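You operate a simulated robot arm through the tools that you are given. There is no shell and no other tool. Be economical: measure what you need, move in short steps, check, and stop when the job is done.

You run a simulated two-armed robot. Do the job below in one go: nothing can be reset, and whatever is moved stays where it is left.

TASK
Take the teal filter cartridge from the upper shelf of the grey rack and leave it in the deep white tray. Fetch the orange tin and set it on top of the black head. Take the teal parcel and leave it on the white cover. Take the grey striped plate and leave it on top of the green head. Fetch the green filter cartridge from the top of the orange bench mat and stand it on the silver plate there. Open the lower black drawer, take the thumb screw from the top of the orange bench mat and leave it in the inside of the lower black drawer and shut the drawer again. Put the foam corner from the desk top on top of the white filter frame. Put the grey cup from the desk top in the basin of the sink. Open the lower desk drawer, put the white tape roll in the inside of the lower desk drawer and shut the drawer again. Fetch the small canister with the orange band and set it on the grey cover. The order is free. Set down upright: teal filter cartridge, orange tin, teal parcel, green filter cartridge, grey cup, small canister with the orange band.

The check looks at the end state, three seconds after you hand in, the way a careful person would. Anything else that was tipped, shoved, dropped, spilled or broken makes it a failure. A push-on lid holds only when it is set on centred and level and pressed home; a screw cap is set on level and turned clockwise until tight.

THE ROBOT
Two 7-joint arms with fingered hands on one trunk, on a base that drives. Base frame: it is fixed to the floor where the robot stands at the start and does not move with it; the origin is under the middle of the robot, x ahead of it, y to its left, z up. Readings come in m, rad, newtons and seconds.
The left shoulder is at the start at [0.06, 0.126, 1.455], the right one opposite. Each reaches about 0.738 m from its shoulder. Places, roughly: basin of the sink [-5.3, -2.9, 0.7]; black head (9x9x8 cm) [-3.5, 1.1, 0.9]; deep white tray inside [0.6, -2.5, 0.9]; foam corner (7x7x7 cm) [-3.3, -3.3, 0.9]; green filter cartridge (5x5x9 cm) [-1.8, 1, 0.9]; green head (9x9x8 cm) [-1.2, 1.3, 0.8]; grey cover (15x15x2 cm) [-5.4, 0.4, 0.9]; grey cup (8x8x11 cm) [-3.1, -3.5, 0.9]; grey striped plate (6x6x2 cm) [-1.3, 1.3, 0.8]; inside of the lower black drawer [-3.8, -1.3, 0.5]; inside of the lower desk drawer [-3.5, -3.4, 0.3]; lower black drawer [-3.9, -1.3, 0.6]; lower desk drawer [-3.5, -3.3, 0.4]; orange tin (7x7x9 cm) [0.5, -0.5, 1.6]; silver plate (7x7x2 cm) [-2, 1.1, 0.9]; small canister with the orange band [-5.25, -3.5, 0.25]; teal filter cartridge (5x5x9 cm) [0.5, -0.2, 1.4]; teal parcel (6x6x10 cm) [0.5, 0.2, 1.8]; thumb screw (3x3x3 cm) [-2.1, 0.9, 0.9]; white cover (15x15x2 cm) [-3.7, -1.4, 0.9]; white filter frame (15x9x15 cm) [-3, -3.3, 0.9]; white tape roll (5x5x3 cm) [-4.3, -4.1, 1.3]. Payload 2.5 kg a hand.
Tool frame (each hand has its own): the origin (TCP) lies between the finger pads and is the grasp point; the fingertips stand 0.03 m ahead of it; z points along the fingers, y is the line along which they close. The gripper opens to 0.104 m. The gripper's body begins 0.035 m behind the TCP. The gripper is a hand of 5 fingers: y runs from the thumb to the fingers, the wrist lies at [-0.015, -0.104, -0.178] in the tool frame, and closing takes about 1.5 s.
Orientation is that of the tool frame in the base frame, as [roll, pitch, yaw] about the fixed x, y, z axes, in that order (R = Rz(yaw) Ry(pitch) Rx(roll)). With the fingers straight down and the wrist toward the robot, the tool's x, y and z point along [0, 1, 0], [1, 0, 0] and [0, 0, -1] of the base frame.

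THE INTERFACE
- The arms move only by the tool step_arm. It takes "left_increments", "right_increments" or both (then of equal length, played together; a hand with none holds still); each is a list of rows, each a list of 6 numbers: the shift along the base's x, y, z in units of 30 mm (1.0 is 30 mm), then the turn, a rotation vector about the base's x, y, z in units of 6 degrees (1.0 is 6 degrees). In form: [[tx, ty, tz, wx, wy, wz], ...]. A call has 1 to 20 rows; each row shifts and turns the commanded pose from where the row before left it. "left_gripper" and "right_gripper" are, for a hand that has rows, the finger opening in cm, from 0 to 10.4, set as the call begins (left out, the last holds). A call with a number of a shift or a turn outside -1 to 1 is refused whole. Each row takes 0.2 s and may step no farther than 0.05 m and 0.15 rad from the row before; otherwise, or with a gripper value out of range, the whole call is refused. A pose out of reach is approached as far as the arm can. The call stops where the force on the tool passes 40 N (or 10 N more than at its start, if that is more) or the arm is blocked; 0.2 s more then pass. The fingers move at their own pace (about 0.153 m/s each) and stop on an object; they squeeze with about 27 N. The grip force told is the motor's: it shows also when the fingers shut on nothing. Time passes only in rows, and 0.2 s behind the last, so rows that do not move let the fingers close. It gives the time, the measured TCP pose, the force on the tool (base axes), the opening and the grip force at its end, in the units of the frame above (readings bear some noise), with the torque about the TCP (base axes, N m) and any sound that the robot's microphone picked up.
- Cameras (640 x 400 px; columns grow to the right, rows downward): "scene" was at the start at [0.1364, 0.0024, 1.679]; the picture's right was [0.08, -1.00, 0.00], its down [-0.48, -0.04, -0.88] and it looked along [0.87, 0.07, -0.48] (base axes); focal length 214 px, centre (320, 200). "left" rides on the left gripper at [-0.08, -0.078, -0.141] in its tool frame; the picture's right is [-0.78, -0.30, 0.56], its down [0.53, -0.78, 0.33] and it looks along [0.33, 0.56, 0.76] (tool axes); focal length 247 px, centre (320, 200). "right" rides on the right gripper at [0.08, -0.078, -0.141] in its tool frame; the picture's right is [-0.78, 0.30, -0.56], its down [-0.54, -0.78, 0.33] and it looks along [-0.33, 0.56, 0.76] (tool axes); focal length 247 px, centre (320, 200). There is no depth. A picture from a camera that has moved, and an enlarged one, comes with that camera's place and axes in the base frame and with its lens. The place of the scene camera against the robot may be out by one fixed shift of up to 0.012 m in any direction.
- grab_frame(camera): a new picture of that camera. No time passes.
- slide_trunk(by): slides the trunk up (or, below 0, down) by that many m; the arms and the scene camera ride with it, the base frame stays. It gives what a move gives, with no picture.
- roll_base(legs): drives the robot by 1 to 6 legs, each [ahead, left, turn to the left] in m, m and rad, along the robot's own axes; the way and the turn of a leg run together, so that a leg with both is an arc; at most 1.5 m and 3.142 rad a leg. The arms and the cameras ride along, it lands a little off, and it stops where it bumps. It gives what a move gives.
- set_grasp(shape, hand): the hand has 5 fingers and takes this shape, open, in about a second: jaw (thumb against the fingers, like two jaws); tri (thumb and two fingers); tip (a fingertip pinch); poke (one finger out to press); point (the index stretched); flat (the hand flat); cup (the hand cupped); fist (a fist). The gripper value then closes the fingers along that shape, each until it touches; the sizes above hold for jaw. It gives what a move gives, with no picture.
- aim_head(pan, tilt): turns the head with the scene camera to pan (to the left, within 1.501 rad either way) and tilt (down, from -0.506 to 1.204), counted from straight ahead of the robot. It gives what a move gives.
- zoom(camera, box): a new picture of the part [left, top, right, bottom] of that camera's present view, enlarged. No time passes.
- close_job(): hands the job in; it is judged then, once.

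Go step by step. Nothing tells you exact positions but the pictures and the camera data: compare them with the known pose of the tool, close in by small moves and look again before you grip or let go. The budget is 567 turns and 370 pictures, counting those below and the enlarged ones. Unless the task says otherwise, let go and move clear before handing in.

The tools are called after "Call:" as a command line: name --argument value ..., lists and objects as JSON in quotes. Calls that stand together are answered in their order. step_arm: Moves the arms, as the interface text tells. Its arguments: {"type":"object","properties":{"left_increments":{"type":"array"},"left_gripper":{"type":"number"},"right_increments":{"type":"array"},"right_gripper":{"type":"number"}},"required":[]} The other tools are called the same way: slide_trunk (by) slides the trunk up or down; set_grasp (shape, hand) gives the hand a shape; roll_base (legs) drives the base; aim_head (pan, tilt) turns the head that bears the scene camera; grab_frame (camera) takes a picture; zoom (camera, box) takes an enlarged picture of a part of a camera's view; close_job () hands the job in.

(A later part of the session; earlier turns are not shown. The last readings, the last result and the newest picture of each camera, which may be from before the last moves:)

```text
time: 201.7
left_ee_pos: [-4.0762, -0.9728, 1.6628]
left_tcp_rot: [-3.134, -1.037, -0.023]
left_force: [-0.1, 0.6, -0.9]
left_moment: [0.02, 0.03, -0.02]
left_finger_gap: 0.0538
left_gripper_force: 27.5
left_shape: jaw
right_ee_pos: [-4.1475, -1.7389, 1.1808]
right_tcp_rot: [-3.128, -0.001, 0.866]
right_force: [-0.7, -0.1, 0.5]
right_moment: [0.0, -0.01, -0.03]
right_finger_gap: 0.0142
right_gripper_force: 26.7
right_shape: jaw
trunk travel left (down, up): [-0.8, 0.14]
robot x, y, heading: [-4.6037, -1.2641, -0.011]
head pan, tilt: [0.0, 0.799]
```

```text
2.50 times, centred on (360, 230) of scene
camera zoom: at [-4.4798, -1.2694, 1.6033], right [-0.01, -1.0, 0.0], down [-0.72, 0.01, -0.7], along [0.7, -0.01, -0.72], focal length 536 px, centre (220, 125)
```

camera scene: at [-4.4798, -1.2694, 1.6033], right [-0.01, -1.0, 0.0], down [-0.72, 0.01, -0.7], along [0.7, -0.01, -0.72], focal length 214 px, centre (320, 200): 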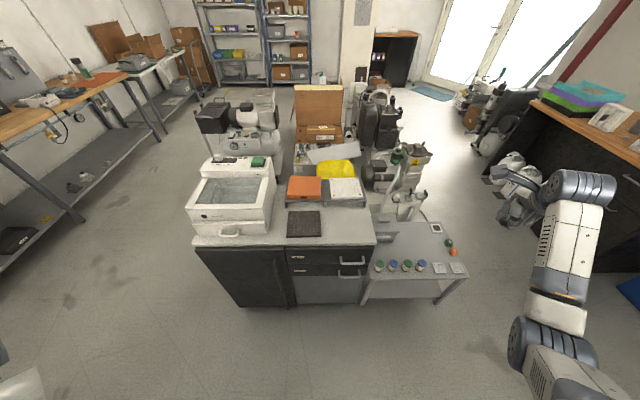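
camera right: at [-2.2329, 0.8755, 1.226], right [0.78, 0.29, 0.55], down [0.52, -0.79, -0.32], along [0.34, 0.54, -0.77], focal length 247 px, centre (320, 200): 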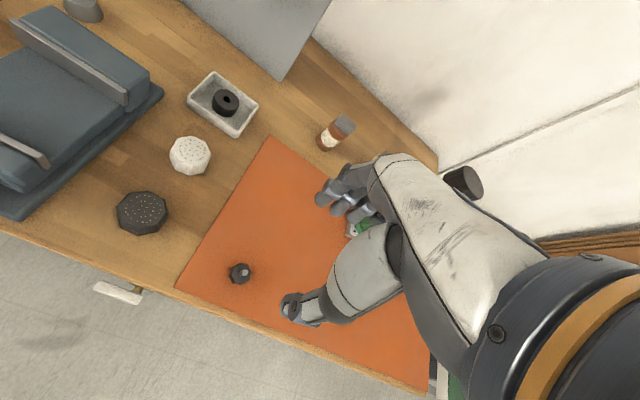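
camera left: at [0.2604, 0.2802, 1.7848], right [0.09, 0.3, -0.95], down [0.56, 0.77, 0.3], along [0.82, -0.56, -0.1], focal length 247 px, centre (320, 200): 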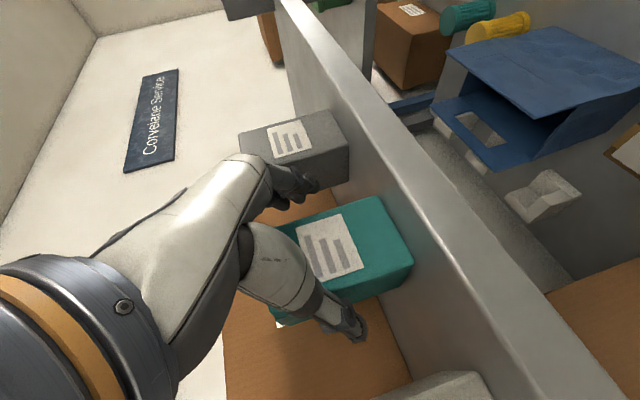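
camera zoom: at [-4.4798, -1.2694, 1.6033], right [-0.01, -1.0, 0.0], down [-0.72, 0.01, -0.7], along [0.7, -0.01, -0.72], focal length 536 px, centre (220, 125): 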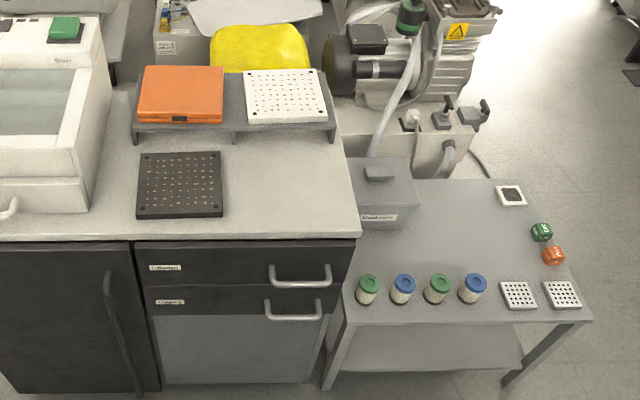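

The white cover is the perforated plate on the low riser at about [-3.74, -1.40]. Before choosing how close I can get, I'll look down at my own base.

Call:
aim_head --pan 0 --tilt 1.2

Call:
grab_frame --camera "scene"

```text
time: 202.6
left_ee_pos: [-4.0758, -0.9727, 1.6621]
left_tcp_rot: [-3.133, -1.037, -0.025]
left_force: [0.6, 0.2, -1.7]
left_moment: [0.01, 0.05, -0.03]
left_finger_gap: 0.054
left_gripper_force: 27.1
left_shape: jaw
right_ee_pos: [-4.147, -1.7399, 1.181]
right_tcp_rot: [-3.128, -0.003, 0.866]
right_force: [-0.5, 0.0, 0.0]
right_moment: [0.0, -0.02, -0.01]
right_finger_gap: 0.014
right_gripper_force: 26.4
right_shape: jaw
trunk travel left (down, up): [-0.8, 0.14]
robot x, y, heading: [-4.6099, -1.2657, -0.012]
head pan, tilt: [0.0, 1.201]
```

```text
280 pictures are left
camera scene: at [-4.5045, -1.269, 1.5756], right [-0.01, -1.0, 0.0], down [-0.93, 0.01, -0.36], along [0.36, 0.0, -0.93], focal length 214 px, centre (320, 200)
```

scene: 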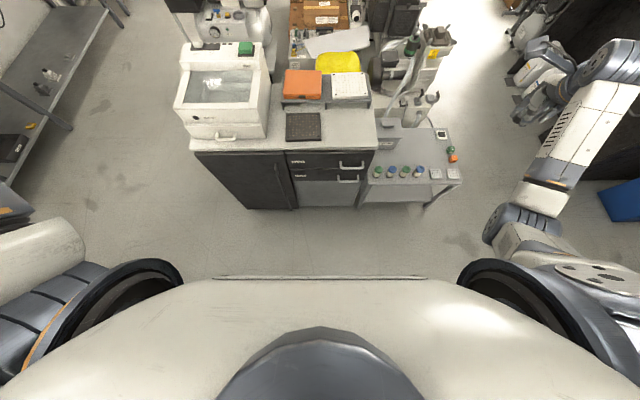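

The floor is visible to within 0.2 m ahead of my centre, so I can stand close. I'll raise the right arm out of the way first.

Call:
step_arm --right_increments '[[0, 0, 1, 0, 0, 0], [0, 0, 1, 0, 0, 0], [0, 0, 1, 0, 0, 0], [0, 0, 1, 0, 0, 0], [0, 0, 1, 0, 0, 0], [0, 0, 1, 0, 0, 0], [0, 0, 1, 0, 0, 0], [0, 0, 1, 0, 0, 0], [0, 0, 1, 0, 0, 0], [0, 0, 1, 0, 0, 0], [0, 0, 1, 0, 0, 0], [0, 0, 1, 0, 0, 0], [0, 0, 1, 0, 0, 0]]'

Call:
aim_head --pan 0 --tilt 0.5

Call:
slide_trunk --by -0.35

Call:
grab_frame --camera "scene"

```text
time: 205.4
left_ee_pos: [-4.0773, -0.9714, 1.6625]
left_tcp_rot: [-3.139, -1.036, -0.018]
left_force: [-0.5, -0.6, -1.8]
left_moment: [-0.02, 0.02, -0.03]
left_finger_gap: 0.0539
left_gripper_force: 27.0
left_shape: jaw
right_ee_pos: [-4.1495, -1.739, 1.5685]
right_tcp_rot: [-3.128, 0.001, 0.865]
right_force: [-0.2, 1.1, 0.2]
right_moment: [0.0, -0.01, 0.02]
right_finger_gap: 0.0148
right_gripper_force: 26.8
right_shape: jaw
trunk travel left (down, up): [-0.8, 0.14]
robot x, y, heading: [-4.6062, -1.2637, -0.008]
head pan, tilt: [0.0, 1.201]
```

```text
time: 206.4
left_ee_pos: [-4.0756, -0.9741, 1.6623]
left_tcp_rot: [-3.133, -1.038, -0.025]
left_force: [0.0, 0.3, -2.0]
left_moment: [-0.02, 0.02, -0.01]
left_finger_gap: 0.0538
left_gripper_force: 26.7
left_shape: jaw
right_ee_pos: [-4.1487, -1.7399, 1.5679]
right_tcp_rot: [-3.127, -0.002, 0.865]
right_force: [0.3, 1.6, 0.5]
right_moment: [-0.02, 0.01, 0.01]
right_finger_gap: 0.0145
right_gripper_force: 27.0
right_shape: jaw
trunk travel left (down, up): [-0.8, 0.14]
robot x, y, heading: [-4.6045, -1.2612, -0.01]
head pan, tilt: [0.0, 0.499]
```

```text
time: 209.9
left_ee_pos: [-4.0767, -0.9719, 1.3119]
left_tcp_rot: [-3.136, -1.037, -0.023]
left_force: [0.0, -0.5, -1.7]
left_moment: [-0.02, 0.05, 0.01]
left_finger_gap: 0.0541
left_gripper_force: 27.3
left_shape: jaw
right_ee_pos: [-4.1486, -1.7399, 1.2166]
right_tcp_rot: [-3.127, -0.003, 0.866]
right_force: [0.6, 0.1, -0.8]
right_moment: [0.0, 0.0, -0.04]
right_finger_gap: 0.0145
right_gripper_force: 27.8
right_shape: jaw
trunk travel left (down, up): [-0.45, 0.49]
robot x, y, heading: [-4.6068, -1.266, -0.009]
head pan, tilt: [0.0, 0.499]
```

```text
279 pictures are left
camera scene: at [-4.4696, -1.2694, 1.2793], right [-0.01, -1.0, 0.0], down [-0.48, 0.01, -0.88], along [0.88, -0.01, -0.48], focal length 214 px, centre (320, 200)
```

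scene: 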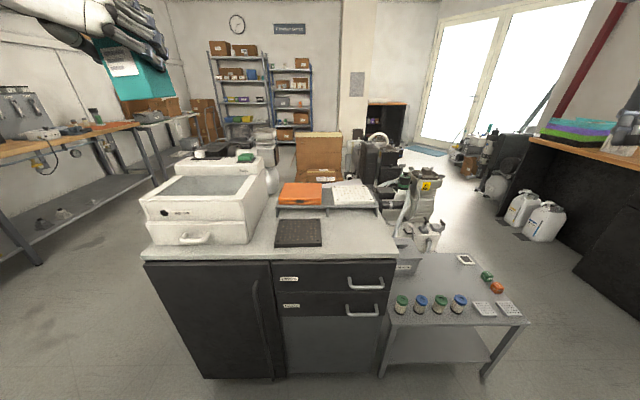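

Call:
zoom --camera "scene" --box '[250, 160, 450, 330]'

```text
2.35 times, centred on (350, 245) of scene
camera zoom: at [-4.4696, -1.2694, 1.2793], right [-0.01, -1.0, 0.0], down [-0.48, 0.01, -0.88], along [0.88, -0.01, -0.48], focal length 505 px, centre (249, 94)
```

zoom: 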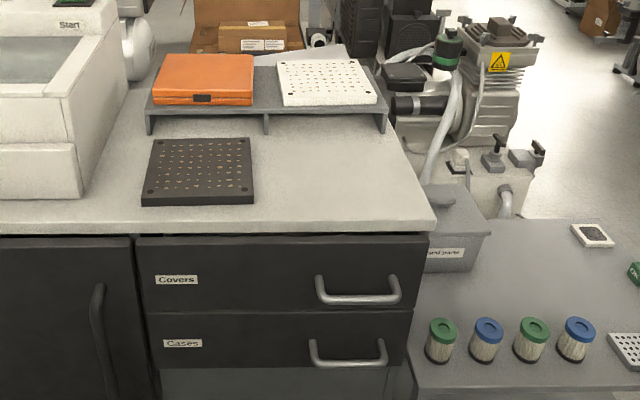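

Measured: cover top ≈[-3.70, -1.404, 0.88]; lower drawer handle ≈[-4.006, -1.417, 0.592]. I'll bring the left hand inward and forward a bit to see its true pose.

Call:
step_arm --left_increments '[[1, -0.7, 0, 0, 0, 0], [1, -0.7, 0, 0, 0, 0], [1, -0.7, 0, 0, 0, 0], [1, -0.7, 0, 0, 0, 0], [0, 0, 0, 0, 0, 0]]'

```text
time: 211.1
left_ee_pos: [-4.0005, -1.0541, 1.275]
left_tcp_rot: [-3.134, -1.037, -0.024]
left_force: [-0.3, -0.6, -1.6]
left_moment: [0.02, 0.0, -0.02]
left_finger_gap: 0.0539
left_gripper_force: 27.2
left_shape: jaw
left hand out of reach, approached as far as the arm can: row 1, 2, 3, 4
right_ee_pos: [-4.1486, -1.7396, 1.2171]
right_tcp_rot: [-3.126, -0.002, 0.866]
right_force: [0.9, 0.8, 0.0]
right_moment: [0.0, 0.02, -0.01]
right_finger_gap: 0.0147
right_gripper_force: 27.3
right_shape: jaw
trunk travel left (down, up): [-0.45, 0.49]
robot x, y, heading: [-4.6021, -1.2628, -0.01]
head pan, tilt: [0.0, 0.499]
```

Good: same configuration as at the pick. Shift sideways, lower the trunk, then look before moving forward.

Call:
roll_base --legs '[[0, -0.35, 0.01]]'

Call:
slide_trunk --by -0.29

Call:
grab_frame --camera "scene"

Call:
grab_frame --camera "left"

```text
time: 213.4
left_ee_pos: [-4.005, -1.4023, 1.2745]
left_tcp_rot: [-3.137, -1.038, -0.013]
left_force: [-0.2, 0.6, -1.7]
left_moment: [-0.01, 0.02, 0.01]
left_finger_gap: 0.0538
left_gripper_force: 27.0
left_shape: jaw
right_ee_pos: [-4.1474, -2.0908, 1.2171]
right_tcp_rot: [-3.129, 0.0, 0.875]
right_force: [0.4, 0.0, -1.1]
right_moment: [0.05, -0.01, 0.0]
right_finger_gap: 0.0145
right_gripper_force: 27.1
right_shape: jaw
trunk travel left (down, up): [-0.45, 0.49]
robot x, y, heading: [-4.6076, -1.6147, -0.003]
head pan, tilt: [0.0, 0.499]
```

```text
time: 216.3
left_ee_pos: [-4.0046, -1.4024, 0.9854]
left_tcp_rot: [-3.136, -1.038, -0.013]
left_force: [0.6, 0.2, -2.4]
left_moment: [-0.02, 0.01, 0.04]
left_finger_gap: 0.0539
left_gripper_force: 27.0
left_shape: jaw
right_ee_pos: [-4.1483, -2.09, 0.9271]
right_tcp_rot: [-3.126, 0.0, 0.871]
right_force: [-0.4, 0.2, 0.4]
right_moment: [0.0, -0.01, 0.02]
right_finger_gap: 0.0145
right_gripper_force: 26.8
right_shape: jaw
trunk travel left (down, up): [-0.16, 0.78]
robot x, y, heading: [-4.6103, -1.6226, -0.006]
head pan, tilt: [0.0, 0.499]
```

```text
277 pictures are left
camera scene: at [-4.472, -1.6227, 0.9893], right [0.0, -1.0, 0.0], down [-0.48, 0.0, -0.88], along [0.88, 0.0, -0.48], focal length 214 px, centre (320, 200)
```

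scene: 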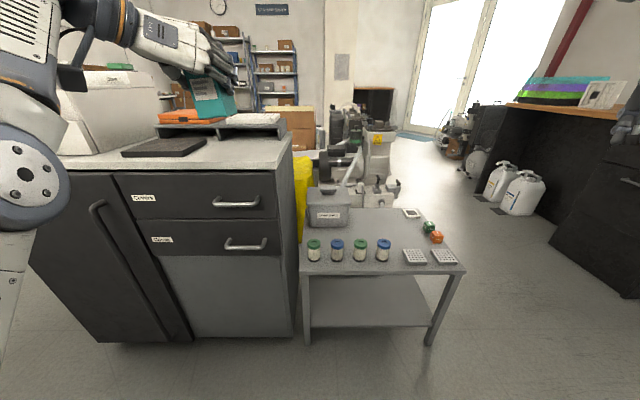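

```text
276 pictures are left
camera left: at [-4.1668, -1.3238, 0.9884], right [0.09, 0.3, -0.95], down [0.57, 0.77, 0.29], along [0.82, -0.56, -0.1], focal length 247 px, centre (320, 200)
```

left: 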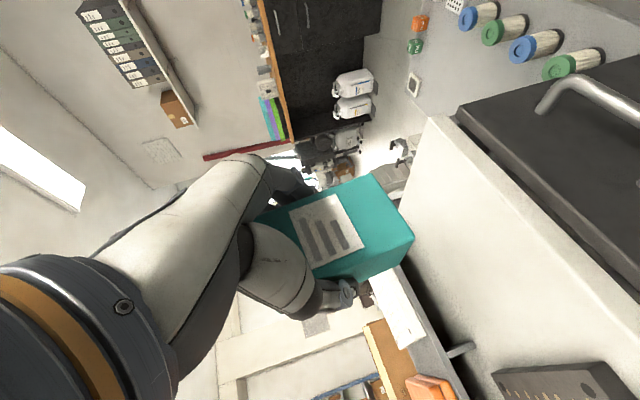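

The elbow of the left arm is my concern near the counter edge. I'll look at it.

Call:
aim_head --pan 0.9 --tilt 0.4

Call:
grab_frame --camera "scene"

```text
time: 217.5
left_ee_pos: [-4.0045, -1.403, 0.9848]
left_tcp_rot: [-3.134, -1.036, -0.016]
left_force: [0.3, -0.9, -1.5]
left_moment: [0.0, 0.03, 0.01]
left_finger_gap: 0.0538
left_gripper_force: 26.7
left_shape: jaw
right_ee_pos: [-4.1476, -2.0902, 0.928]
right_tcp_rot: [-3.126, -0.001, 0.874]
right_force: [-0.7, -0.6, -0.4]
right_moment: [0.02, -0.03, -0.01]
right_finger_gap: 0.0145
right_gripper_force: 27.2
right_shape: jaw
trunk travel left (down, up): [-0.16, 0.78]
robot x, y, heading: [-4.6055, -1.6124, -0.001]
head pan, tilt: [0.901, 0.4]
```

```text
275 pictures are left
camera scene: at [-4.5052, -1.55, 0.9984], right [0.78, -0.62, 0.0], down [-0.24, -0.3, -0.92], along [0.57, 0.72, -0.39], focal length 214 px, centre (320, 200)
```

scene: 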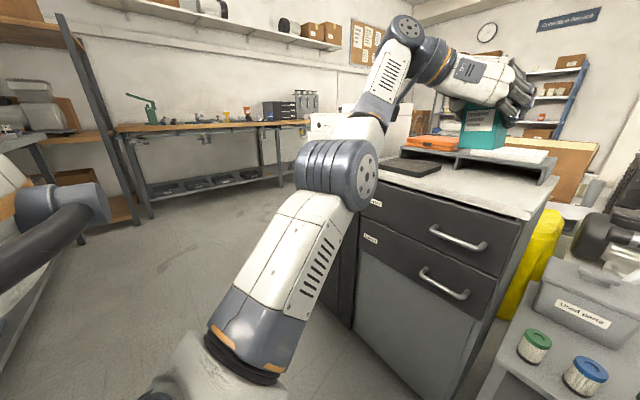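

The elbow would be only ~3 cm above the counter. I'll raise the trunk 12 cm and lower the hand by the same with the arm, which lifts the elbow.

Call:
slide_trunk --by 0.12

Call:
step_arm --left_increments '[[0.5, 0, -1, 0, 0, 0], [0.5, 0, -1, 0, 0, 0], [0, 0, -1, 0, 0, 0], [0, 0, -0.5, 0, 0, 0], [0, 0, 0, 0, 0, 0]]'

Call:
grab_frame --camera "scene"

```text
time: 219.0
left_ee_pos: [-4.0042, -1.4027, 1.1051]
left_tcp_rot: [-3.137, -1.036, -0.013]
left_force: [-0.2, -0.8, -1.3]
left_moment: [-0.02, 0.0, 0.0]
left_finger_gap: 0.0538
left_gripper_force: 26.6
left_shape: jaw
right_ee_pos: [-4.1471, -2.0901, 1.047]
right_tcp_rot: [-3.126, 0.0, 0.873]
right_force: [0.4, -0.5, -0.4]
right_moment: [-0.03, 0.02, -0.01]
right_finger_gap: 0.0144
right_gripper_force: 26.8
right_shape: jaw
trunk travel left (down, up): [-0.28, 0.66]
robot x, y, heading: [-4.6061, -1.6199, 0.001]
head pan, tilt: [0.901, 0.4]
```

```text
time: 220.2
left_ee_pos: [-3.9742, -1.4011, 0.9998]
left_tcp_rot: [-3.133, -1.036, -0.016]
left_force: [1.2, 0.3, -0.5]
left_moment: [0.04, 0.02, -0.01]
left_finger_gap: 0.0539
left_gripper_force: 26.9
left_shape: jaw
right_ee_pos: [-4.1483, -2.0897, 1.047]
right_tcp_rot: [-3.129, -0.001, 0.875]
right_force: [-0.3, 0.7, -0.9]
right_moment: [-0.02, 0.02, -0.04]
right_finger_gap: 0.0143
right_gripper_force: 27.7
right_shape: jaw
trunk travel left (down, up): [-0.28, 0.66]
robot x, y, heading: [-4.6097, -1.6203, -0.004]
head pan, tilt: [0.901, 0.4]
```

```text
274 pictures are left
camera scene: at [-4.5052, -1.55, 1.1184], right [0.78, -0.62, 0.0], down [-0.24, -0.3, -0.92], along [0.57, 0.72, -0.39], focal length 214 px, centre (320, 200)
```

scene: 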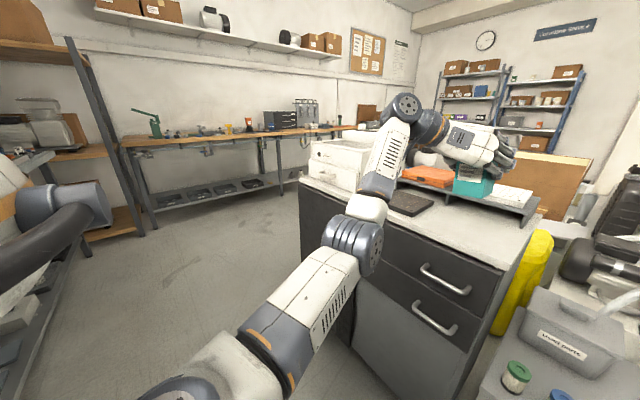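

The counter is at z≈0.836, so the elbow would strike it. I'll instead set the parcel on the free front part of the counter and regrasp it from above.

Call:
roll_base --legs '[[0.06, -0.01, 0]]'

Call:
step_arm --left_increments '[[0, 0, -1, 0, 0, 0], [0, 0, -1, 0, 0, 0], [0, 0, 0, 0, 0, 0]]'

Call:
aim_head --pan 0.3 --tilt 0.5

Call:
grab_frame --camera "scene"

Call:
grab_frame --camera "left"

```text
time: 221.2
left_ee_pos: [-3.9143, -1.4116, 1.0005]
left_tcp_rot: [-3.132, -1.037, -0.016]
left_force: [-0.5, 0.4, -1.6]
left_moment: [0.0, 0.02, 0.02]
left_finger_gap: 0.0537
left_gripper_force: 27.0
left_shape: jaw
right_ee_pos: [-4.0875, -2.101, 1.0487]
right_tcp_rot: [-3.126, -0.001, 0.875]
right_force: [0.1, -0.4, -0.5]
right_moment: [0.0, 0.02, -0.01]
right_finger_gap: 0.0147
right_gripper_force: 26.8
right_shape: jaw
trunk travel left (down, up): [-0.28, 0.66]
robot x, y, heading: [-4.5476, -1.627, -0.002]
head pan, tilt: [0.901, 0.4]
```

```text
time: 221.9
left_ee_pos: [-3.9161, -1.4096, 0.9384]
left_tcp_rot: [-3.135, -1.036, -0.014]
left_force: [0.7, 0.9, -1.9]
left_moment: [-0.03, 0.01, 0.01]
left_finger_gap: 0.054
left_gripper_force: 26.9
left_shape: jaw
right_ee_pos: [-4.0883, -2.1002, 1.0481]
right_tcp_rot: [-3.128, 0.0, 0.875]
right_force: [0.1, 1.0, -0.7]
right_moment: [0.0, 0.04, 0.01]
right_finger_gap: 0.0145
right_gripper_force: 27.1
right_shape: jaw
trunk travel left (down, up): [-0.28, 0.66]
robot x, y, heading: [-4.5498, -1.6295, -0.004]
head pan, tilt: [0.901, 0.4]
```

```text
time: 222.9
left_ee_pos: [-3.9158, -1.4105, 0.94]
left_tcp_rot: [-3.137, -1.036, -0.013]
left_force: [-0.7, 0.2, -1.4]
left_moment: [0.0, -0.01, -0.01]
left_finger_gap: 0.0541
left_gripper_force: 27.5
left_shape: jaw
right_ee_pos: [-4.0873, -2.1006, 1.0474]
right_tcp_rot: [-3.127, -0.002, 0.874]
right_force: [0.7, 0.6, -0.7]
right_moment: [0.03, -0.02, 0.0]
right_finger_gap: 0.0147
right_gripper_force: 27.2
right_shape: jaw
trunk travel left (down, up): [-0.28, 0.66]
robot x, y, heading: [-4.5482, -1.6266, 0.002]
head pan, tilt: [0.3, 0.499]
```

```text
273 pictures are left
camera scene: at [-4.4163, -1.6059, 1.1093], right [0.29, -0.96, 0.0], down [-0.46, -0.14, -0.88], along [0.84, 0.26, -0.48], focal length 214 px, centre (320, 200)
```

scene: 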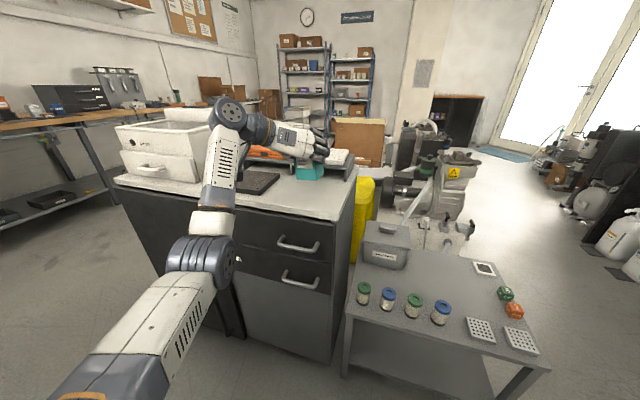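

```text
272 pictures are left
camera left: at [-4.0789, -1.3327, 0.9434], right [0.09, 0.3, -0.95], down [0.57, 0.77, 0.29], along [0.82, -0.56, -0.1], focal length 247 px, centre (320, 200)
```

left: 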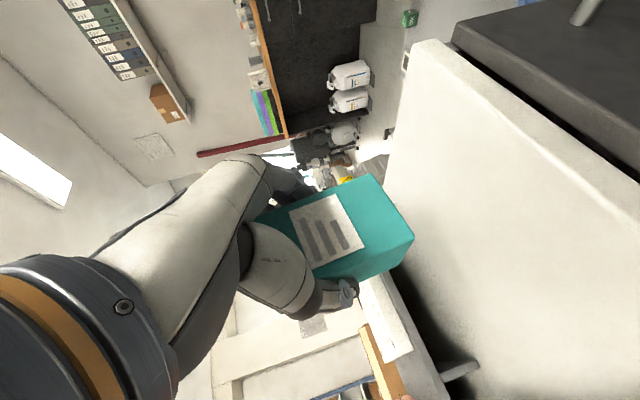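

Call:
step_arm --left_increments '[[0, 0, -0.5, 0, 0, 0], [0, 0, -0.5, 0, 0, 0]]'

Call:
step_arm --left_increments '[[0, 0, -0.2, 0, 0, 0], [0, 0, -0.2, 0, 0, 0]]'

Call:
grab_frame --camera "left"

```text
time: 223.6
left_ee_pos: [-3.9137, -1.4099, 0.9084]
left_tcp_rot: [-3.136, -1.035, -0.015]
left_force: [0.1, 0.0, -2.0]
left_moment: [0.01, 0.01, 0.03]
left_finger_gap: 0.0539
left_gripper_force: 26.9
left_shape: jaw
right_ee_pos: [-4.0878, -2.1005, 1.0474]
right_tcp_rot: [-3.128, -0.003, 0.874]
right_force: [-0.1, -0.3, 1.1]
right_moment: [0.0, 0.01, -0.01]
right_finger_gap: 0.0145
right_gripper_force: 26.9
right_shape: jaw
trunk travel left (down, up): [-0.28, 0.66]
robot x, y, heading: [-4.5482, -1.6302, -0.002]
head pan, tilt: [0.3, 0.499]
```

```text
time: 224.2
left_ee_pos: [-3.9131, -1.4112, 0.8962]
left_tcp_rot: [-3.135, -1.037, -0.013]
left_force: [-1.0, 0.7, -1.7]
left_moment: [0.04, 0.02, -0.01]
left_finger_gap: 0.0538
left_gripper_force: 27.0
left_shape: jaw
right_ee_pos: [-4.088, -2.0999, 1.0476]
right_tcp_rot: [-3.127, -0.002, 0.876]
right_force: [0.5, 0.0, -0.5]
right_moment: [0.0, -0.04, 0.01]
right_finger_gap: 0.0146
right_gripper_force: 27.3
right_shape: jaw
trunk travel left (down, up): [-0.28, 0.66]
robot x, y, heading: [-4.5477, -1.6257, -0.003]
head pan, tilt: [0.3, 0.499]
```

```text
271 pictures are left
camera left: at [-4.0767, -1.3334, 0.9008], right [0.09, 0.3, -0.95], down [0.56, 0.77, 0.29], along [0.82, -0.56, -0.1], focal length 247 px, centre (320, 200)
```

left: 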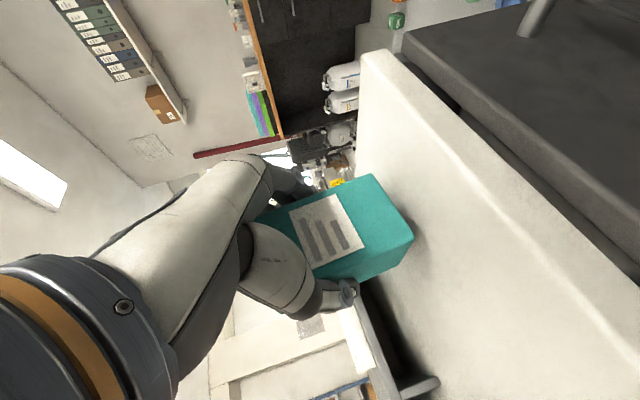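

Call:
step_arm --left_increments '[[0, 0, -0.15, 0, 0, 0]]'

Call:
step_arm --left_increments '[[0, 0, -0.12, 0, 0, 0]]'

Call:
step_arm --left_increments '[[0, 0, -0.12, 0, 0, 0]]'

Call:
step_arm --left_increments '[[0, 0, -0.12, 0, 0, 0]]'

```text
time: 224.6
left_ee_pos: [-3.9148, -1.4124, 0.8929]
left_tcp_rot: [-3.135, -1.037, -0.014]
left_force: [0.1, 0.4, -1.3]
left_moment: [0.0, 0.0, 0.02]
left_finger_gap: 0.0537
left_gripper_force: 26.7
left_shape: jaw
right_ee_pos: [-4.0877, -2.1008, 1.0482]
right_tcp_rot: [-3.128, -0.002, 0.874]
right_force: [-0.1, 0.3, 0.9]
right_moment: [-0.02, -0.02, -0.01]
right_finger_gap: 0.0145
right_gripper_force: 27.4
right_shape: jaw
trunk travel left (down, up): [-0.28, 0.66]
robot x, y, heading: [-4.5514, -1.6279, -0.002]
head pan, tilt: [0.3, 0.499]
```

```text
time: 224.9
left_ee_pos: [-3.9132, -1.4136, 0.8892]
left_tcp_rot: [-3.131, -1.038, -0.018]
left_force: [0.3, 0.4, -2.1]
left_moment: [-0.02, 0.01, -0.01]
left_finger_gap: 0.054
left_gripper_force: 27.0
left_shape: jaw
right_ee_pos: [-4.088, -2.0998, 1.0485]
right_tcp_rot: [-3.128, -0.003, 0.874]
right_force: [-0.1, -1.2, -0.4]
right_moment: [-0.02, -0.01, 0.0]
right_finger_gap: 0.0144
right_gripper_force: 27.1
right_shape: jaw
trunk travel left (down, up): [-0.28, 0.66]
robot x, y, heading: [-4.5506, -1.6289, -0.005]
head pan, tilt: [0.3, 0.499]
```

```text
time: 225.3
left_ee_pos: [-3.9135, -1.4125, 0.8874]
left_tcp_rot: [-3.135, -1.037, -0.015]
left_force: [0.4, -0.1, -0.2]
left_moment: [0.01, 0.01, -0.01]
left_finger_gap: 0.0538
left_gripper_force: 27.4
left_shape: jaw
right_ee_pos: [-4.0879, -2.0992, 1.0485]
right_tcp_rot: [-3.127, -0.002, 0.873]
right_force: [-0.2, -0.2, -0.2]
right_moment: [0.01, -0.02, -0.02]
right_finger_gap: 0.0147
right_gripper_force: 26.6
right_shape: jaw
trunk travel left (down, up): [-0.28, 0.66]
robot x, y, heading: [-4.5488, -1.6278, -0.003]
head pan, tilt: [0.3, 0.499]
```

```text
time: 225.8
left_ee_pos: [-3.9146, -1.4133, 0.8849]
left_tcp_rot: [-3.132, -1.04, -0.017]
left_force: [0.4, -1.2, 0.9]
left_moment: [0.08, 0.02, -0.03]
left_finger_gap: 0.0539
left_gripper_force: 27.2
left_shape: jaw
right_ee_pos: [-4.0878, -2.0998, 1.0483]
right_tcp_rot: [-3.128, -0.002, 0.875]
right_force: [0.6, 1.1, -0.1]
right_moment: [0.0, -0.02, 0.03]
right_finger_gap: 0.0147
right_gripper_force: 27.2
right_shape: jaw
trunk travel left (down, up): [-0.28, 0.66]
robot x, y, heading: [-4.5485, -1.6259, -0.002]
head pan, tilt: [0.3, 0.499]
```

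Call:
step_arm --left_increments '[[0, 0, -0.1, 0, 0, 0]]'

Call:
step_arm --left_increments '[[0, 0, 0, 0, 0, 0], [0, 0, 0, 0, 0, 0], [0, 0, 0, 0, 0, 0]]' --left_gripper 7

Call:
step_arm --left_increments '[[0, 0, 0, 0, 0, 0], [0, 0, 0, 0, 0, 0], [-0.5, 0, 0.05, 0, 0, 0], [-1, 0, 0.1, 0, 0, 0], [-1, 0, 0.2, 0, 0, 0], [-1, 0, 0.5, 0, 0, 0], [-1, 0, 0.5, 0, 0, 0]]' --left_gripper 10.4

Call:
grab_frame --camera "left"

Call:
grab_frame --camera "scene"

```text
time: 226.2
left_ee_pos: [-3.9157, -1.4138, 0.8824]
left_tcp_rot: [-3.139, -1.044, -0.013]
left_force: [-0.4, -1.2, 6.4]
left_moment: [0.1, -0.07, 0.0]
left_finger_gap: 0.0537
left_gripper_force: 26.7
left_shape: jaw
right_ee_pos: [-4.0883, -2.1002, 1.0473]
right_tcp_rot: [-3.128, -0.002, 0.875]
right_force: [-0.6, -0.4, 0.3]
right_moment: [0.01, 0.0, 0.01]
right_finger_gap: 0.0144
right_gripper_force: 27.5
right_shape: jaw
trunk travel left (down, up): [-0.28, 0.66]
robot x, y, heading: [-4.5515, -1.6249, -0.009]
head pan, tilt: [0.3, 0.499]
```

```text
time: 226.9
left_ee_pos: [-3.9139, -1.4123, 0.8801]
left_tcp_rot: [-3.132, -1.034, -0.017]
left_force: [0.1, -0.3, 0.7]
left_moment: [0.01, -0.02, 0.0]
left_finger_gap: 0.0694
left_gripper_force: 0.1
left_shape: jaw
right_ee_pos: [-4.0882, -2.1007, 1.0473]
right_tcp_rot: [-3.127, -0.001, 0.875]
right_force: [-0.1, -0.2, 0.7]
right_moment: [0.04, -0.02, 0.01]
right_finger_gap: 0.0142
right_gripper_force: 27.0
right_shape: jaw
trunk travel left (down, up): [-0.28, 0.66]
robot x, y, heading: [-4.5491, -1.6283, -0.002]
head pan, tilt: [0.3, 0.499]
```

```text
time: 228.6
left_ee_pos: [-4.0521, -1.4111, 0.9201]
left_tcp_rot: [-3.14, -1.035, -0.01]
left_force: [-0.2, 0.8, -0.8]
left_moment: [0.0, 0.02, 0.0]
left_finger_gap: 0.104
left_gripper_force: 0.0
left_shape: jaw
right_ee_pos: [-4.0882, -2.1006, 1.0474]
right_tcp_rot: [-3.128, -0.002, 0.874]
right_force: [-0.2, -1.1, -0.7]
right_moment: [0.01, -0.02, -0.02]
right_finger_gap: 0.0147
right_gripper_force: 26.8
right_shape: jaw
trunk travel left (down, up): [-0.28, 0.66]
robot x, y, heading: [-4.5523, -1.6288, -0.004]
head pan, tilt: [0.3, 0.499]
```

```text
270 pictures are left
camera left: at [-4.2144, -1.3331, 0.9231], right [0.09, 0.3, -0.95], down [0.57, 0.77, 0.29], along [0.82, -0.56, -0.1], focal length 247 px, centre (320, 200)
```

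left: 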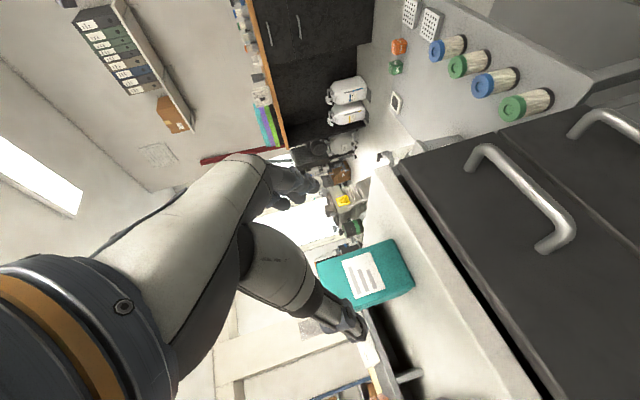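

```text
269 pictures are left
camera scene: at [-4.4164, -1.606, 1.1093], right [0.29, -0.96, 0.0], down [-0.46, -0.14, -0.88], along [0.84, 0.26, -0.48], focal length 214 px, centre (320, 200)
```

scene: 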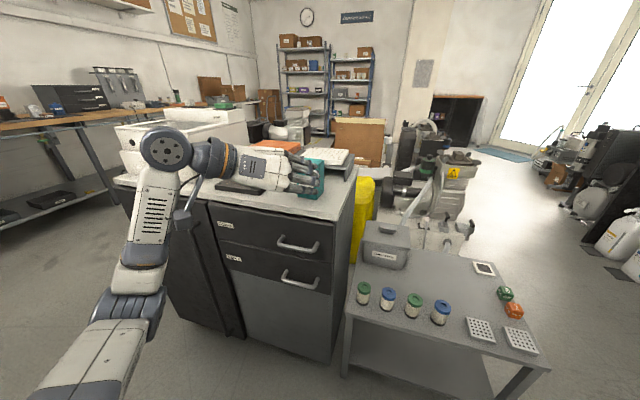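

The parcel stands on the counter. Now I'll back off, raise the trunk and turn the left hand to point straight down.

Call:
roll_base --legs '[[-0.25, 0, 0]]'

Call:
slide_trunk --by 0.32

Call:
step_arm --left_increments '[[0, 0, 0.3, 0, 1, 0], [0, 0, 0.3, 0, 1, 0], [0, 0, 0.3, 0, 1, 0], [0, 0, 0.3, 0, 1, 0], [0, 0, 0.3, 0, 1, 0], [0, 0, 0.3, 0, 1, 0], [0, 0, 0.3, 0, 1, 0], [0, 0, 0.3, 0, 1, 0], [0, 0, 0, 0, 1, 0], [0, 0, 0, 0, 0.9, 0]]'

Call:
step_arm --left_increments '[[0, 0, 0, 0, 0, 1], [0, 0, 0, 0, 0, 1], [0, 0, 0, 0, 0, 1], [0, 0, 0, 0, 0, 1], [0, 0, 0, 0, 0, 1], [0, 0, 0, 0, 0, 1], [0, 0, 0, 0, 0, 1], [0, 0, 0, 0, 0, 1], [0, 0, 0, 0, 0, 1], [0, 0, 0, 0, 0, 1], [0, 0, 0, 0, 0, 1], [0, 0, 0, 0, 0, 1], [0, 0, 0, 0, 0, 1], [0, 0, 0, 0, 0, 1], [0, 0, 0, 0, 0, 1]]'

```text
time: 230.4
left_ee_pos: [-4.2859, -1.4095, 0.9165]
left_tcp_rot: [-3.135, -1.031, -0.011]
left_force: [0.1, 1.0, -0.3]
left_moment: [0.03, -0.02, 0.01]
left_finger_gap: 0.1042
left_gripper_force: 0.2
left_shape: jaw
right_ee_pos: [-4.3206, -2.0992, 1.0447]
right_tcp_rot: [-3.122, 0.002, 0.876]
right_force: [-0.4, 1.0, -0.3]
right_moment: [0.01, 0.0, 0.0]
right_finger_gap: 0.0144
right_gripper_force: 27.6
right_shape: jaw
trunk travel left (down, up): [-0.28, 0.66]
robot x, y, heading: [-4.7862, -1.6255, 0.003]
head pan, tilt: [0.3, 0.499]
stopped in leg 1: the robot was blocked; the commanded pose is now the measured one
```

```text
time: 233.6
left_ee_pos: [-4.2899, -1.4098, 1.2385]
left_tcp_rot: [-3.133, -1.038, -0.014]
left_force: [-0.3, 0.6, 0.9]
left_moment: [-0.02, 0.03, 0.01]
left_finger_gap: 0.104
left_gripper_force: 0.0
left_shape: jaw
right_ee_pos: [-4.326, -2.0983, 1.3681]
right_tcp_rot: [-3.126, -0.003, 0.877]
right_force: [0.5, 0.1, 0.5]
right_moment: [0.03, 0.02, -0.02]
right_finger_gap: 0.0147
right_gripper_force: 27.2
right_shape: jaw
trunk travel left (down, up): [-0.6, 0.34]
robot x, y, heading: [-4.7824, -1.6261, -0.002]
head pan, tilt: [0.3, 0.499]
```

```text
time: 235.8
left_ee_pos: [-4.2982, -1.4425, 1.2862]
left_tcp_rot: [3.136, -0.001, -0.007]
left_force: [1.1, 0.1, -0.6]
left_moment: [0.0, 0.01, 0.0]
left_finger_gap: 0.1038
left_gripper_force: 0.1
left_shape: jaw
left hand out of reach, approached as far as the arm can: row 9, 10
right_ee_pos: [-4.3257, -2.0982, 1.3667]
right_tcp_rot: [-3.125, -0.003, 0.877]
right_force: [-0.6, -0.6, -0.2]
right_moment: [0.04, 0.02, -0.03]
right_finger_gap: 0.0148
right_gripper_force: 27.4
right_shape: jaw
trunk travel left (down, up): [-0.6, 0.34]
robot x, y, heading: [-4.7899, -1.6229, -0.005]
head pan, tilt: [0.3, 0.499]
```

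```text
time: 239.0
left_ee_pos: [-4.299, -1.4425, 1.2855]
left_tcp_rot: [3.136, 0.0, 1.567]
left_force: [0.1, 0.6, -0.2]
left_moment: [0.0, -0.05, 0.03]
left_finger_gap: 0.1038
left_gripper_force: 0.0
left_shape: jaw
right_ee_pos: [-4.3259, -2.0982, 1.3676]
right_tcp_rot: [-3.128, -0.003, 0.876]
right_force: [0.0, -0.4, -0.6]
right_moment: [0.0, -0.02, -0.02]
right_finger_gap: 0.0142
right_gripper_force: 27.0
right_shape: jaw
trunk travel left (down, up): [-0.6, 0.34]
robot x, y, heading: [-4.7927, -1.6266, 0.0]
head pan, tilt: [0.3, 0.499]
```

The base bumped something behind me at about x=-5.1; I'll move away gently and look back at it as I turn.

Call:
roll_base --legs '[[0.2, 0.1, 0], [0, 0, -0.69]]'

Call:
aim_head --pan -1.5 --tilt 0.6

Call:
grab_frame --camera "scene"

```text
time: 242.5
left_ee_pos: [-4.093, -1.69, 1.2858]
left_tcp_rot: [3.135, -0.001, 0.879]
left_force: [0.4, 0.7, 0.4]
left_moment: [0.03, 0.0, -0.04]
left_finger_gap: 0.1038
left_gripper_force: 0.1
left_shape: jaw
right_ee_pos: [-4.5276, -2.1837, 1.3673]
right_tcp_rot: [-3.128, -0.001, 0.192]
right_force: [0.1, 0.4, 0.0]
right_moment: [0.0, 0.0, 0.02]
right_finger_gap: 0.0146
right_gripper_force: 27.1
right_shape: jaw
trunk travel left (down, up): [-0.6, 0.34]
robot x, y, heading: [-4.5886, -1.5248, -0.686]
head pan, tilt: [0.3, 0.499]
```

```text
time: 244.3
left_ee_pos: [-4.0914, -1.692, 1.2857]
left_tcp_rot: [3.137, 0.001, 0.877]
left_force: [0.4, 0.5, 0.1]
left_moment: [-0.02, 0.03, 0.01]
left_finger_gap: 0.1037
left_gripper_force: 0.0
left_shape: jaw
right_ee_pos: [-4.5273, -2.1824, 1.3677]
right_tcp_rot: [-3.129, -0.001, 0.191]
right_force: [0.1, -0.1, -0.3]
right_moment: [0.0, -0.01, -0.03]
right_finger_gap: 0.0143
right_gripper_force: 27.2
right_shape: jaw
trunk travel left (down, up): [-0.6, 0.34]
robot x, y, heading: [-4.589, -1.5235, -0.685]
head pan, tilt: [-1.499, 0.6]
```

```text
268 pictures are left
camera scene: at [-4.6018, -1.6276, 1.4202], right [-0.82, 0.58, 0.0], down [0.33, 0.46, -0.83], along [-0.47, -0.67, -0.56], focal length 214 px, centre (320, 200)
```

scene: 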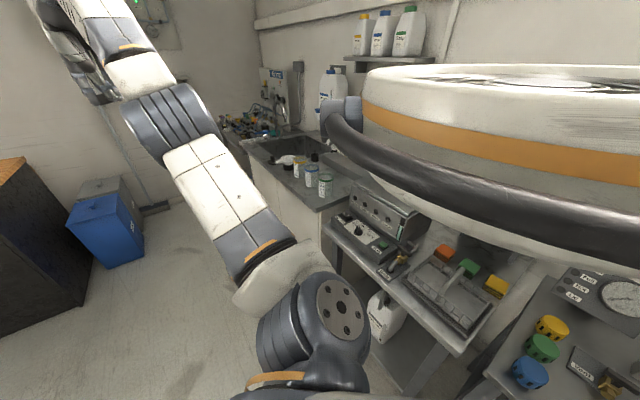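

Only a fixed bench behind; nothing disturbed. Now swing the left hand out and square over the parcel at height.

Call:
step_arm --left_increments '[[0.6, 0.9, 0, 0, 0, 0.82], [0.6, 0.9, 0, 0, 0, 0.82], [0.6, 0.9, 0, 0, 0, 0.82], [0.6, 0.9, 0, 0, 0, 0.82], [0.6, 0.9, 0, 0, 0, 0.82], [0.6, 0.9, 0, 0, 0, 0.82], [0.7, 0.9, 0, 0, 0, 0.82], [0.7, 0.9, 0, 0, 0, 0.82], [0, 0, 0, 0, 0, 0]]'

Call:
aim_head --pan 0.6 --tilt 0.6

Call:
grab_frame --camera "left"

Call:
grab_frame --camera "scene"

```text
time: 246.3
left_ee_pos: [-3.9395, -1.4736, 1.281]
left_tcp_rot: [3.137, 0.002, 1.57]
left_force: [-1.0, 0.8, -0.1]
left_moment: [-0.02, 0.03, -0.01]
left_finger_gap: 0.104
left_gripper_force: 0.0
left_shape: jaw
right_ee_pos: [-4.5277, -2.1834, 1.367]
right_tcp_rot: [-3.129, -0.002, 0.193]
right_force: [0.3, 0.2, -0.8]
right_moment: [0.0, 0.01, -0.02]
right_finger_gap: 0.0144
right_gripper_force: 26.7
right_shape: jaw
trunk travel left (down, up): [-0.6, 0.34]
robot x, y, heading: [-4.5881, -1.5267, -0.681]
head pan, tilt: [-1.499, 0.6]
```

```text
time: 248.3
left_ee_pos: [-3.9408, -1.4745, 1.2818]
left_tcp_rot: [3.136, 0.001, 1.567]
left_force: [0.2, -0.5, 0.3]
left_moment: [0.02, 0.0, -0.01]
left_finger_gap: 0.1039
left_gripper_force: 0.0
left_shape: jaw
right_ee_pos: [-4.5289, -2.1835, 1.3681]
right_tcp_rot: [-3.128, -0.001, 0.192]
right_force: [-0.8, -0.7, 0.1]
right_moment: [0.0, -0.06, 0.01]
right_finger_gap: 0.0144
right_gripper_force: 27.0
right_shape: jaw
trunk travel left (down, up): [-0.6, 0.34]
robot x, y, heading: [-4.5891, -1.5318, -0.685]
head pan, tilt: [0.6, 0.6]
```

```text
267 pictures are left
camera left: at [-4.02, -1.5552, 1.4235], right [-0.3, -0.78, -0.56], down [-0.77, 0.54, -0.34], along [0.56, 0.33, -0.76], focal length 247 px, centre (320, 200)
```

left: 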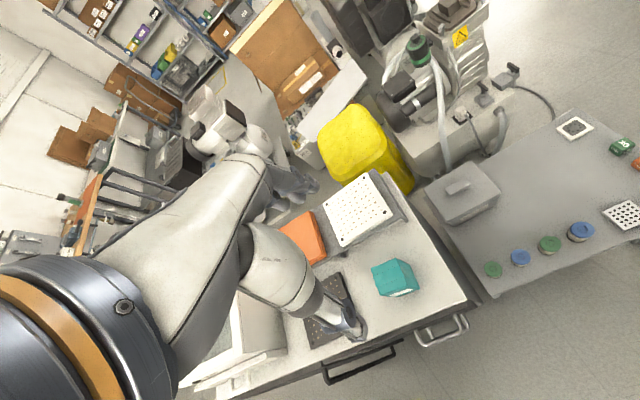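

```text
266 pictures are left
camera scene: at [-4.4629, -1.5629, 1.4202], right [-0.09, -1.0, 0.0], down [-0.56, 0.05, -0.83], along [0.82, -0.07, -0.56], focal length 214 px, centre (320, 200)
```

scene: 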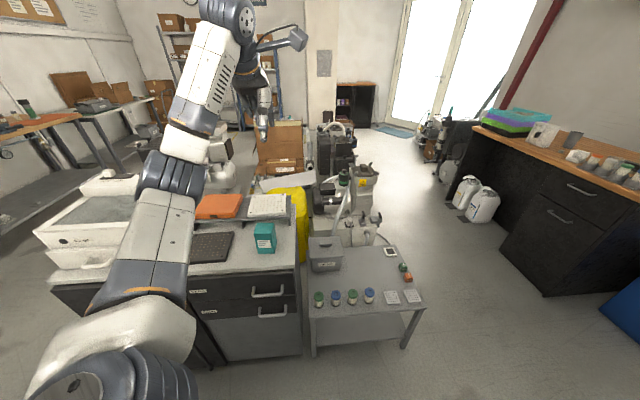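

Call:
zoom --camera "left" --box '[300, 160, 480, 320]'

```text
2.50 times, centred on (390, 240) of left
camera zoom: at [-4.02, -1.5552, 1.4235], right [-0.3, -0.78, -0.56], down [-0.77, 0.54, -0.34], along [0.56, 0.33, -0.76], focal length 617 px, centre (145, 100)
```

zoom: 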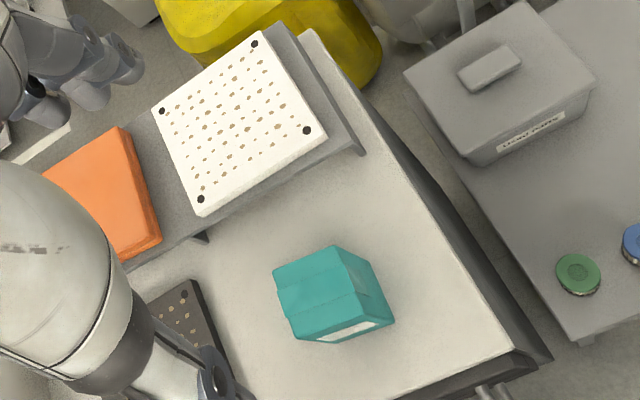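

Parcel ≈[-3.912, -1.417], cover centre ≈[-3.714, -1.406]. Move over the parcel and descend, keeping the palm clear of its top.

Call:
step_arm --left_increments '[[0.5, 1, 0, 0, 0, 0], [0.45, 0.9, 0, 0, 0, 0], [0, 0, -1, 0, 0, 0], [0, 0, -1, 0, 0, 0], [0, 0, -1, 0, 0, 0], [0, 0, -1, 0, 0, 0], [0, 0, -1, 0, 0, 0], [0, 0, -1, 0, 0, 0], [0, 0, -1, 0, 0, 0], [0, 0, -1, 0, 0, 0]]'

Call:
grab_frame --camera "left"

Call:
zoom --camera "scene" --box '[170, 140, 340, 270]'

```text
time: 250.5
left_ee_pos: [-3.9115, -1.4187, 1.0415]
left_tcp_rot: [3.136, 0.001, 1.567]
left_force: [0.1, -0.1, -0.3]
left_moment: [0.02, 0.03, -0.03]
left_finger_gap: 0.1036
left_gripper_force: 0.2
left_shape: jaw
right_ee_pos: [-4.5273, -2.1829, 1.3676]
right_tcp_rot: [-3.126, -0.002, 0.192]
right_force: [-0.5, 0.4, -0.2]
right_moment: [0.01, -0.02, -0.04]
right_finger_gap: 0.0144
right_gripper_force: 26.5
right_shape: jaw
trunk travel left (down, up): [-0.6, 0.34]
robot x, y, heading: [-4.5876, -1.5271, -0.686]
head pan, tilt: [0.6, 0.6]
```

```text
264 pictures are left
camera left: at [-3.9914, -1.4977, 1.1836], right [-0.3, -0.78, -0.56], down [-0.77, 0.54, -0.34], along [0.56, 0.33, -0.76], focal length 247 px, centre (320, 200)
```

left: 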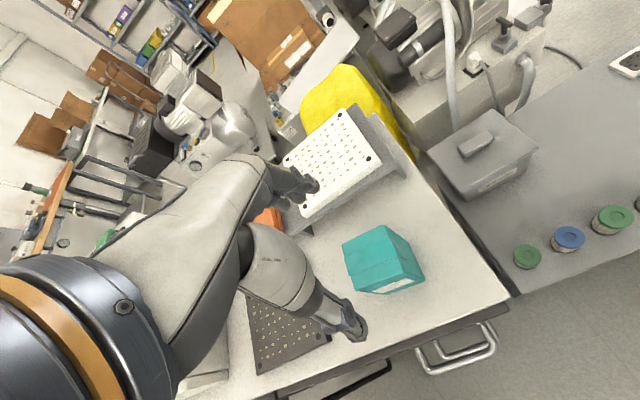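

```text
3.08 times, centred on (255, 205) of scene
camera zoom: at [-4.4627, -1.5628, 1.4202], right [-0.08, -1.0, 0.0], down [-0.56, 0.05, -0.82], along [0.82, -0.07, -0.57], focal length 660 px, centre (520, 185)
```

zoom: 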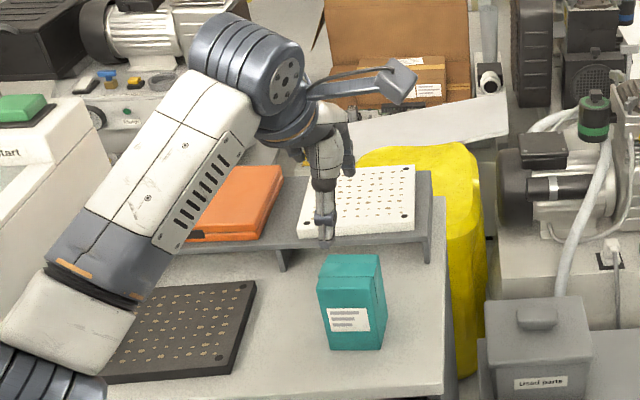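

Call:
step_arm --left_increments '[[0.1, -0.2, -1, 0, 0, 0], [0, 0, -1, 0, 0, 0], [0, 0, -1, 0, 0, 0], [0, 0, -0.6, 0, 0, 0]]'

Call:
grab_frame --camera "left"

Call:
zoom --camera "scene" --box '[170, 140, 340, 270]'

```text
time: 251.5
left_ee_pos: [-3.9094, -1.4248, 0.9372]
left_tcp_rot: [3.136, 0.0, 1.568]
left_force: [0.0, 0.2, 0.2]
left_moment: [-0.01, 0.01, 0.01]
left_finger_gap: 0.1041
left_gripper_force: 0.1
left_shape: jaw
right_ee_pos: [-4.5275, -2.1829, 1.3674]
right_tcp_rot: [-3.127, -0.002, 0.191]
right_force: [0.6, 0.5, -0.2]
right_moment: [0.03, 0.0, 0.01]
right_finger_gap: 0.0143
right_gripper_force: 26.3
right_shape: jaw
trunk travel left (down, up): [-0.6, 0.34]
robot x, y, heading: [-4.5851, -1.5226, -0.684]
head pan, tilt: [0.6, 0.6]
```

```text
262 pictures are left
camera left: at [-3.9889, -1.5047, 1.0784], right [-0.3, -0.77, -0.56], down [-0.77, 0.54, -0.34], along [0.56, 0.33, -0.76], focal length 247 px, centre (320, 200)
```

left: 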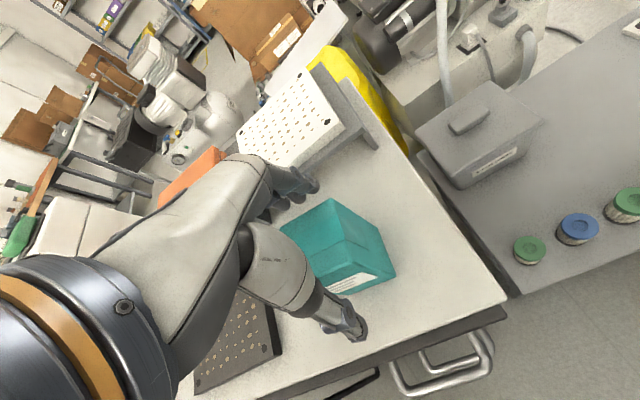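

```text
3.08 times, centred on (255, 205) of scene
camera zoom: at [-4.4628, -1.5628, 1.4202], right [-0.08, -1.0, 0.0], down [-0.56, 0.05, -0.83], along [0.82, -0.07, -0.56], focal length 660 px, centre (520, 185)
```

zoom: 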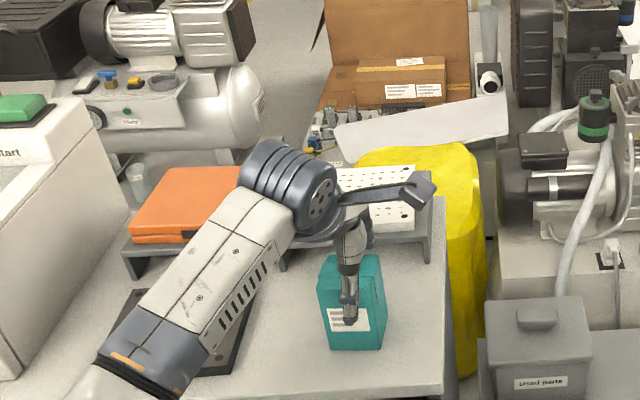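

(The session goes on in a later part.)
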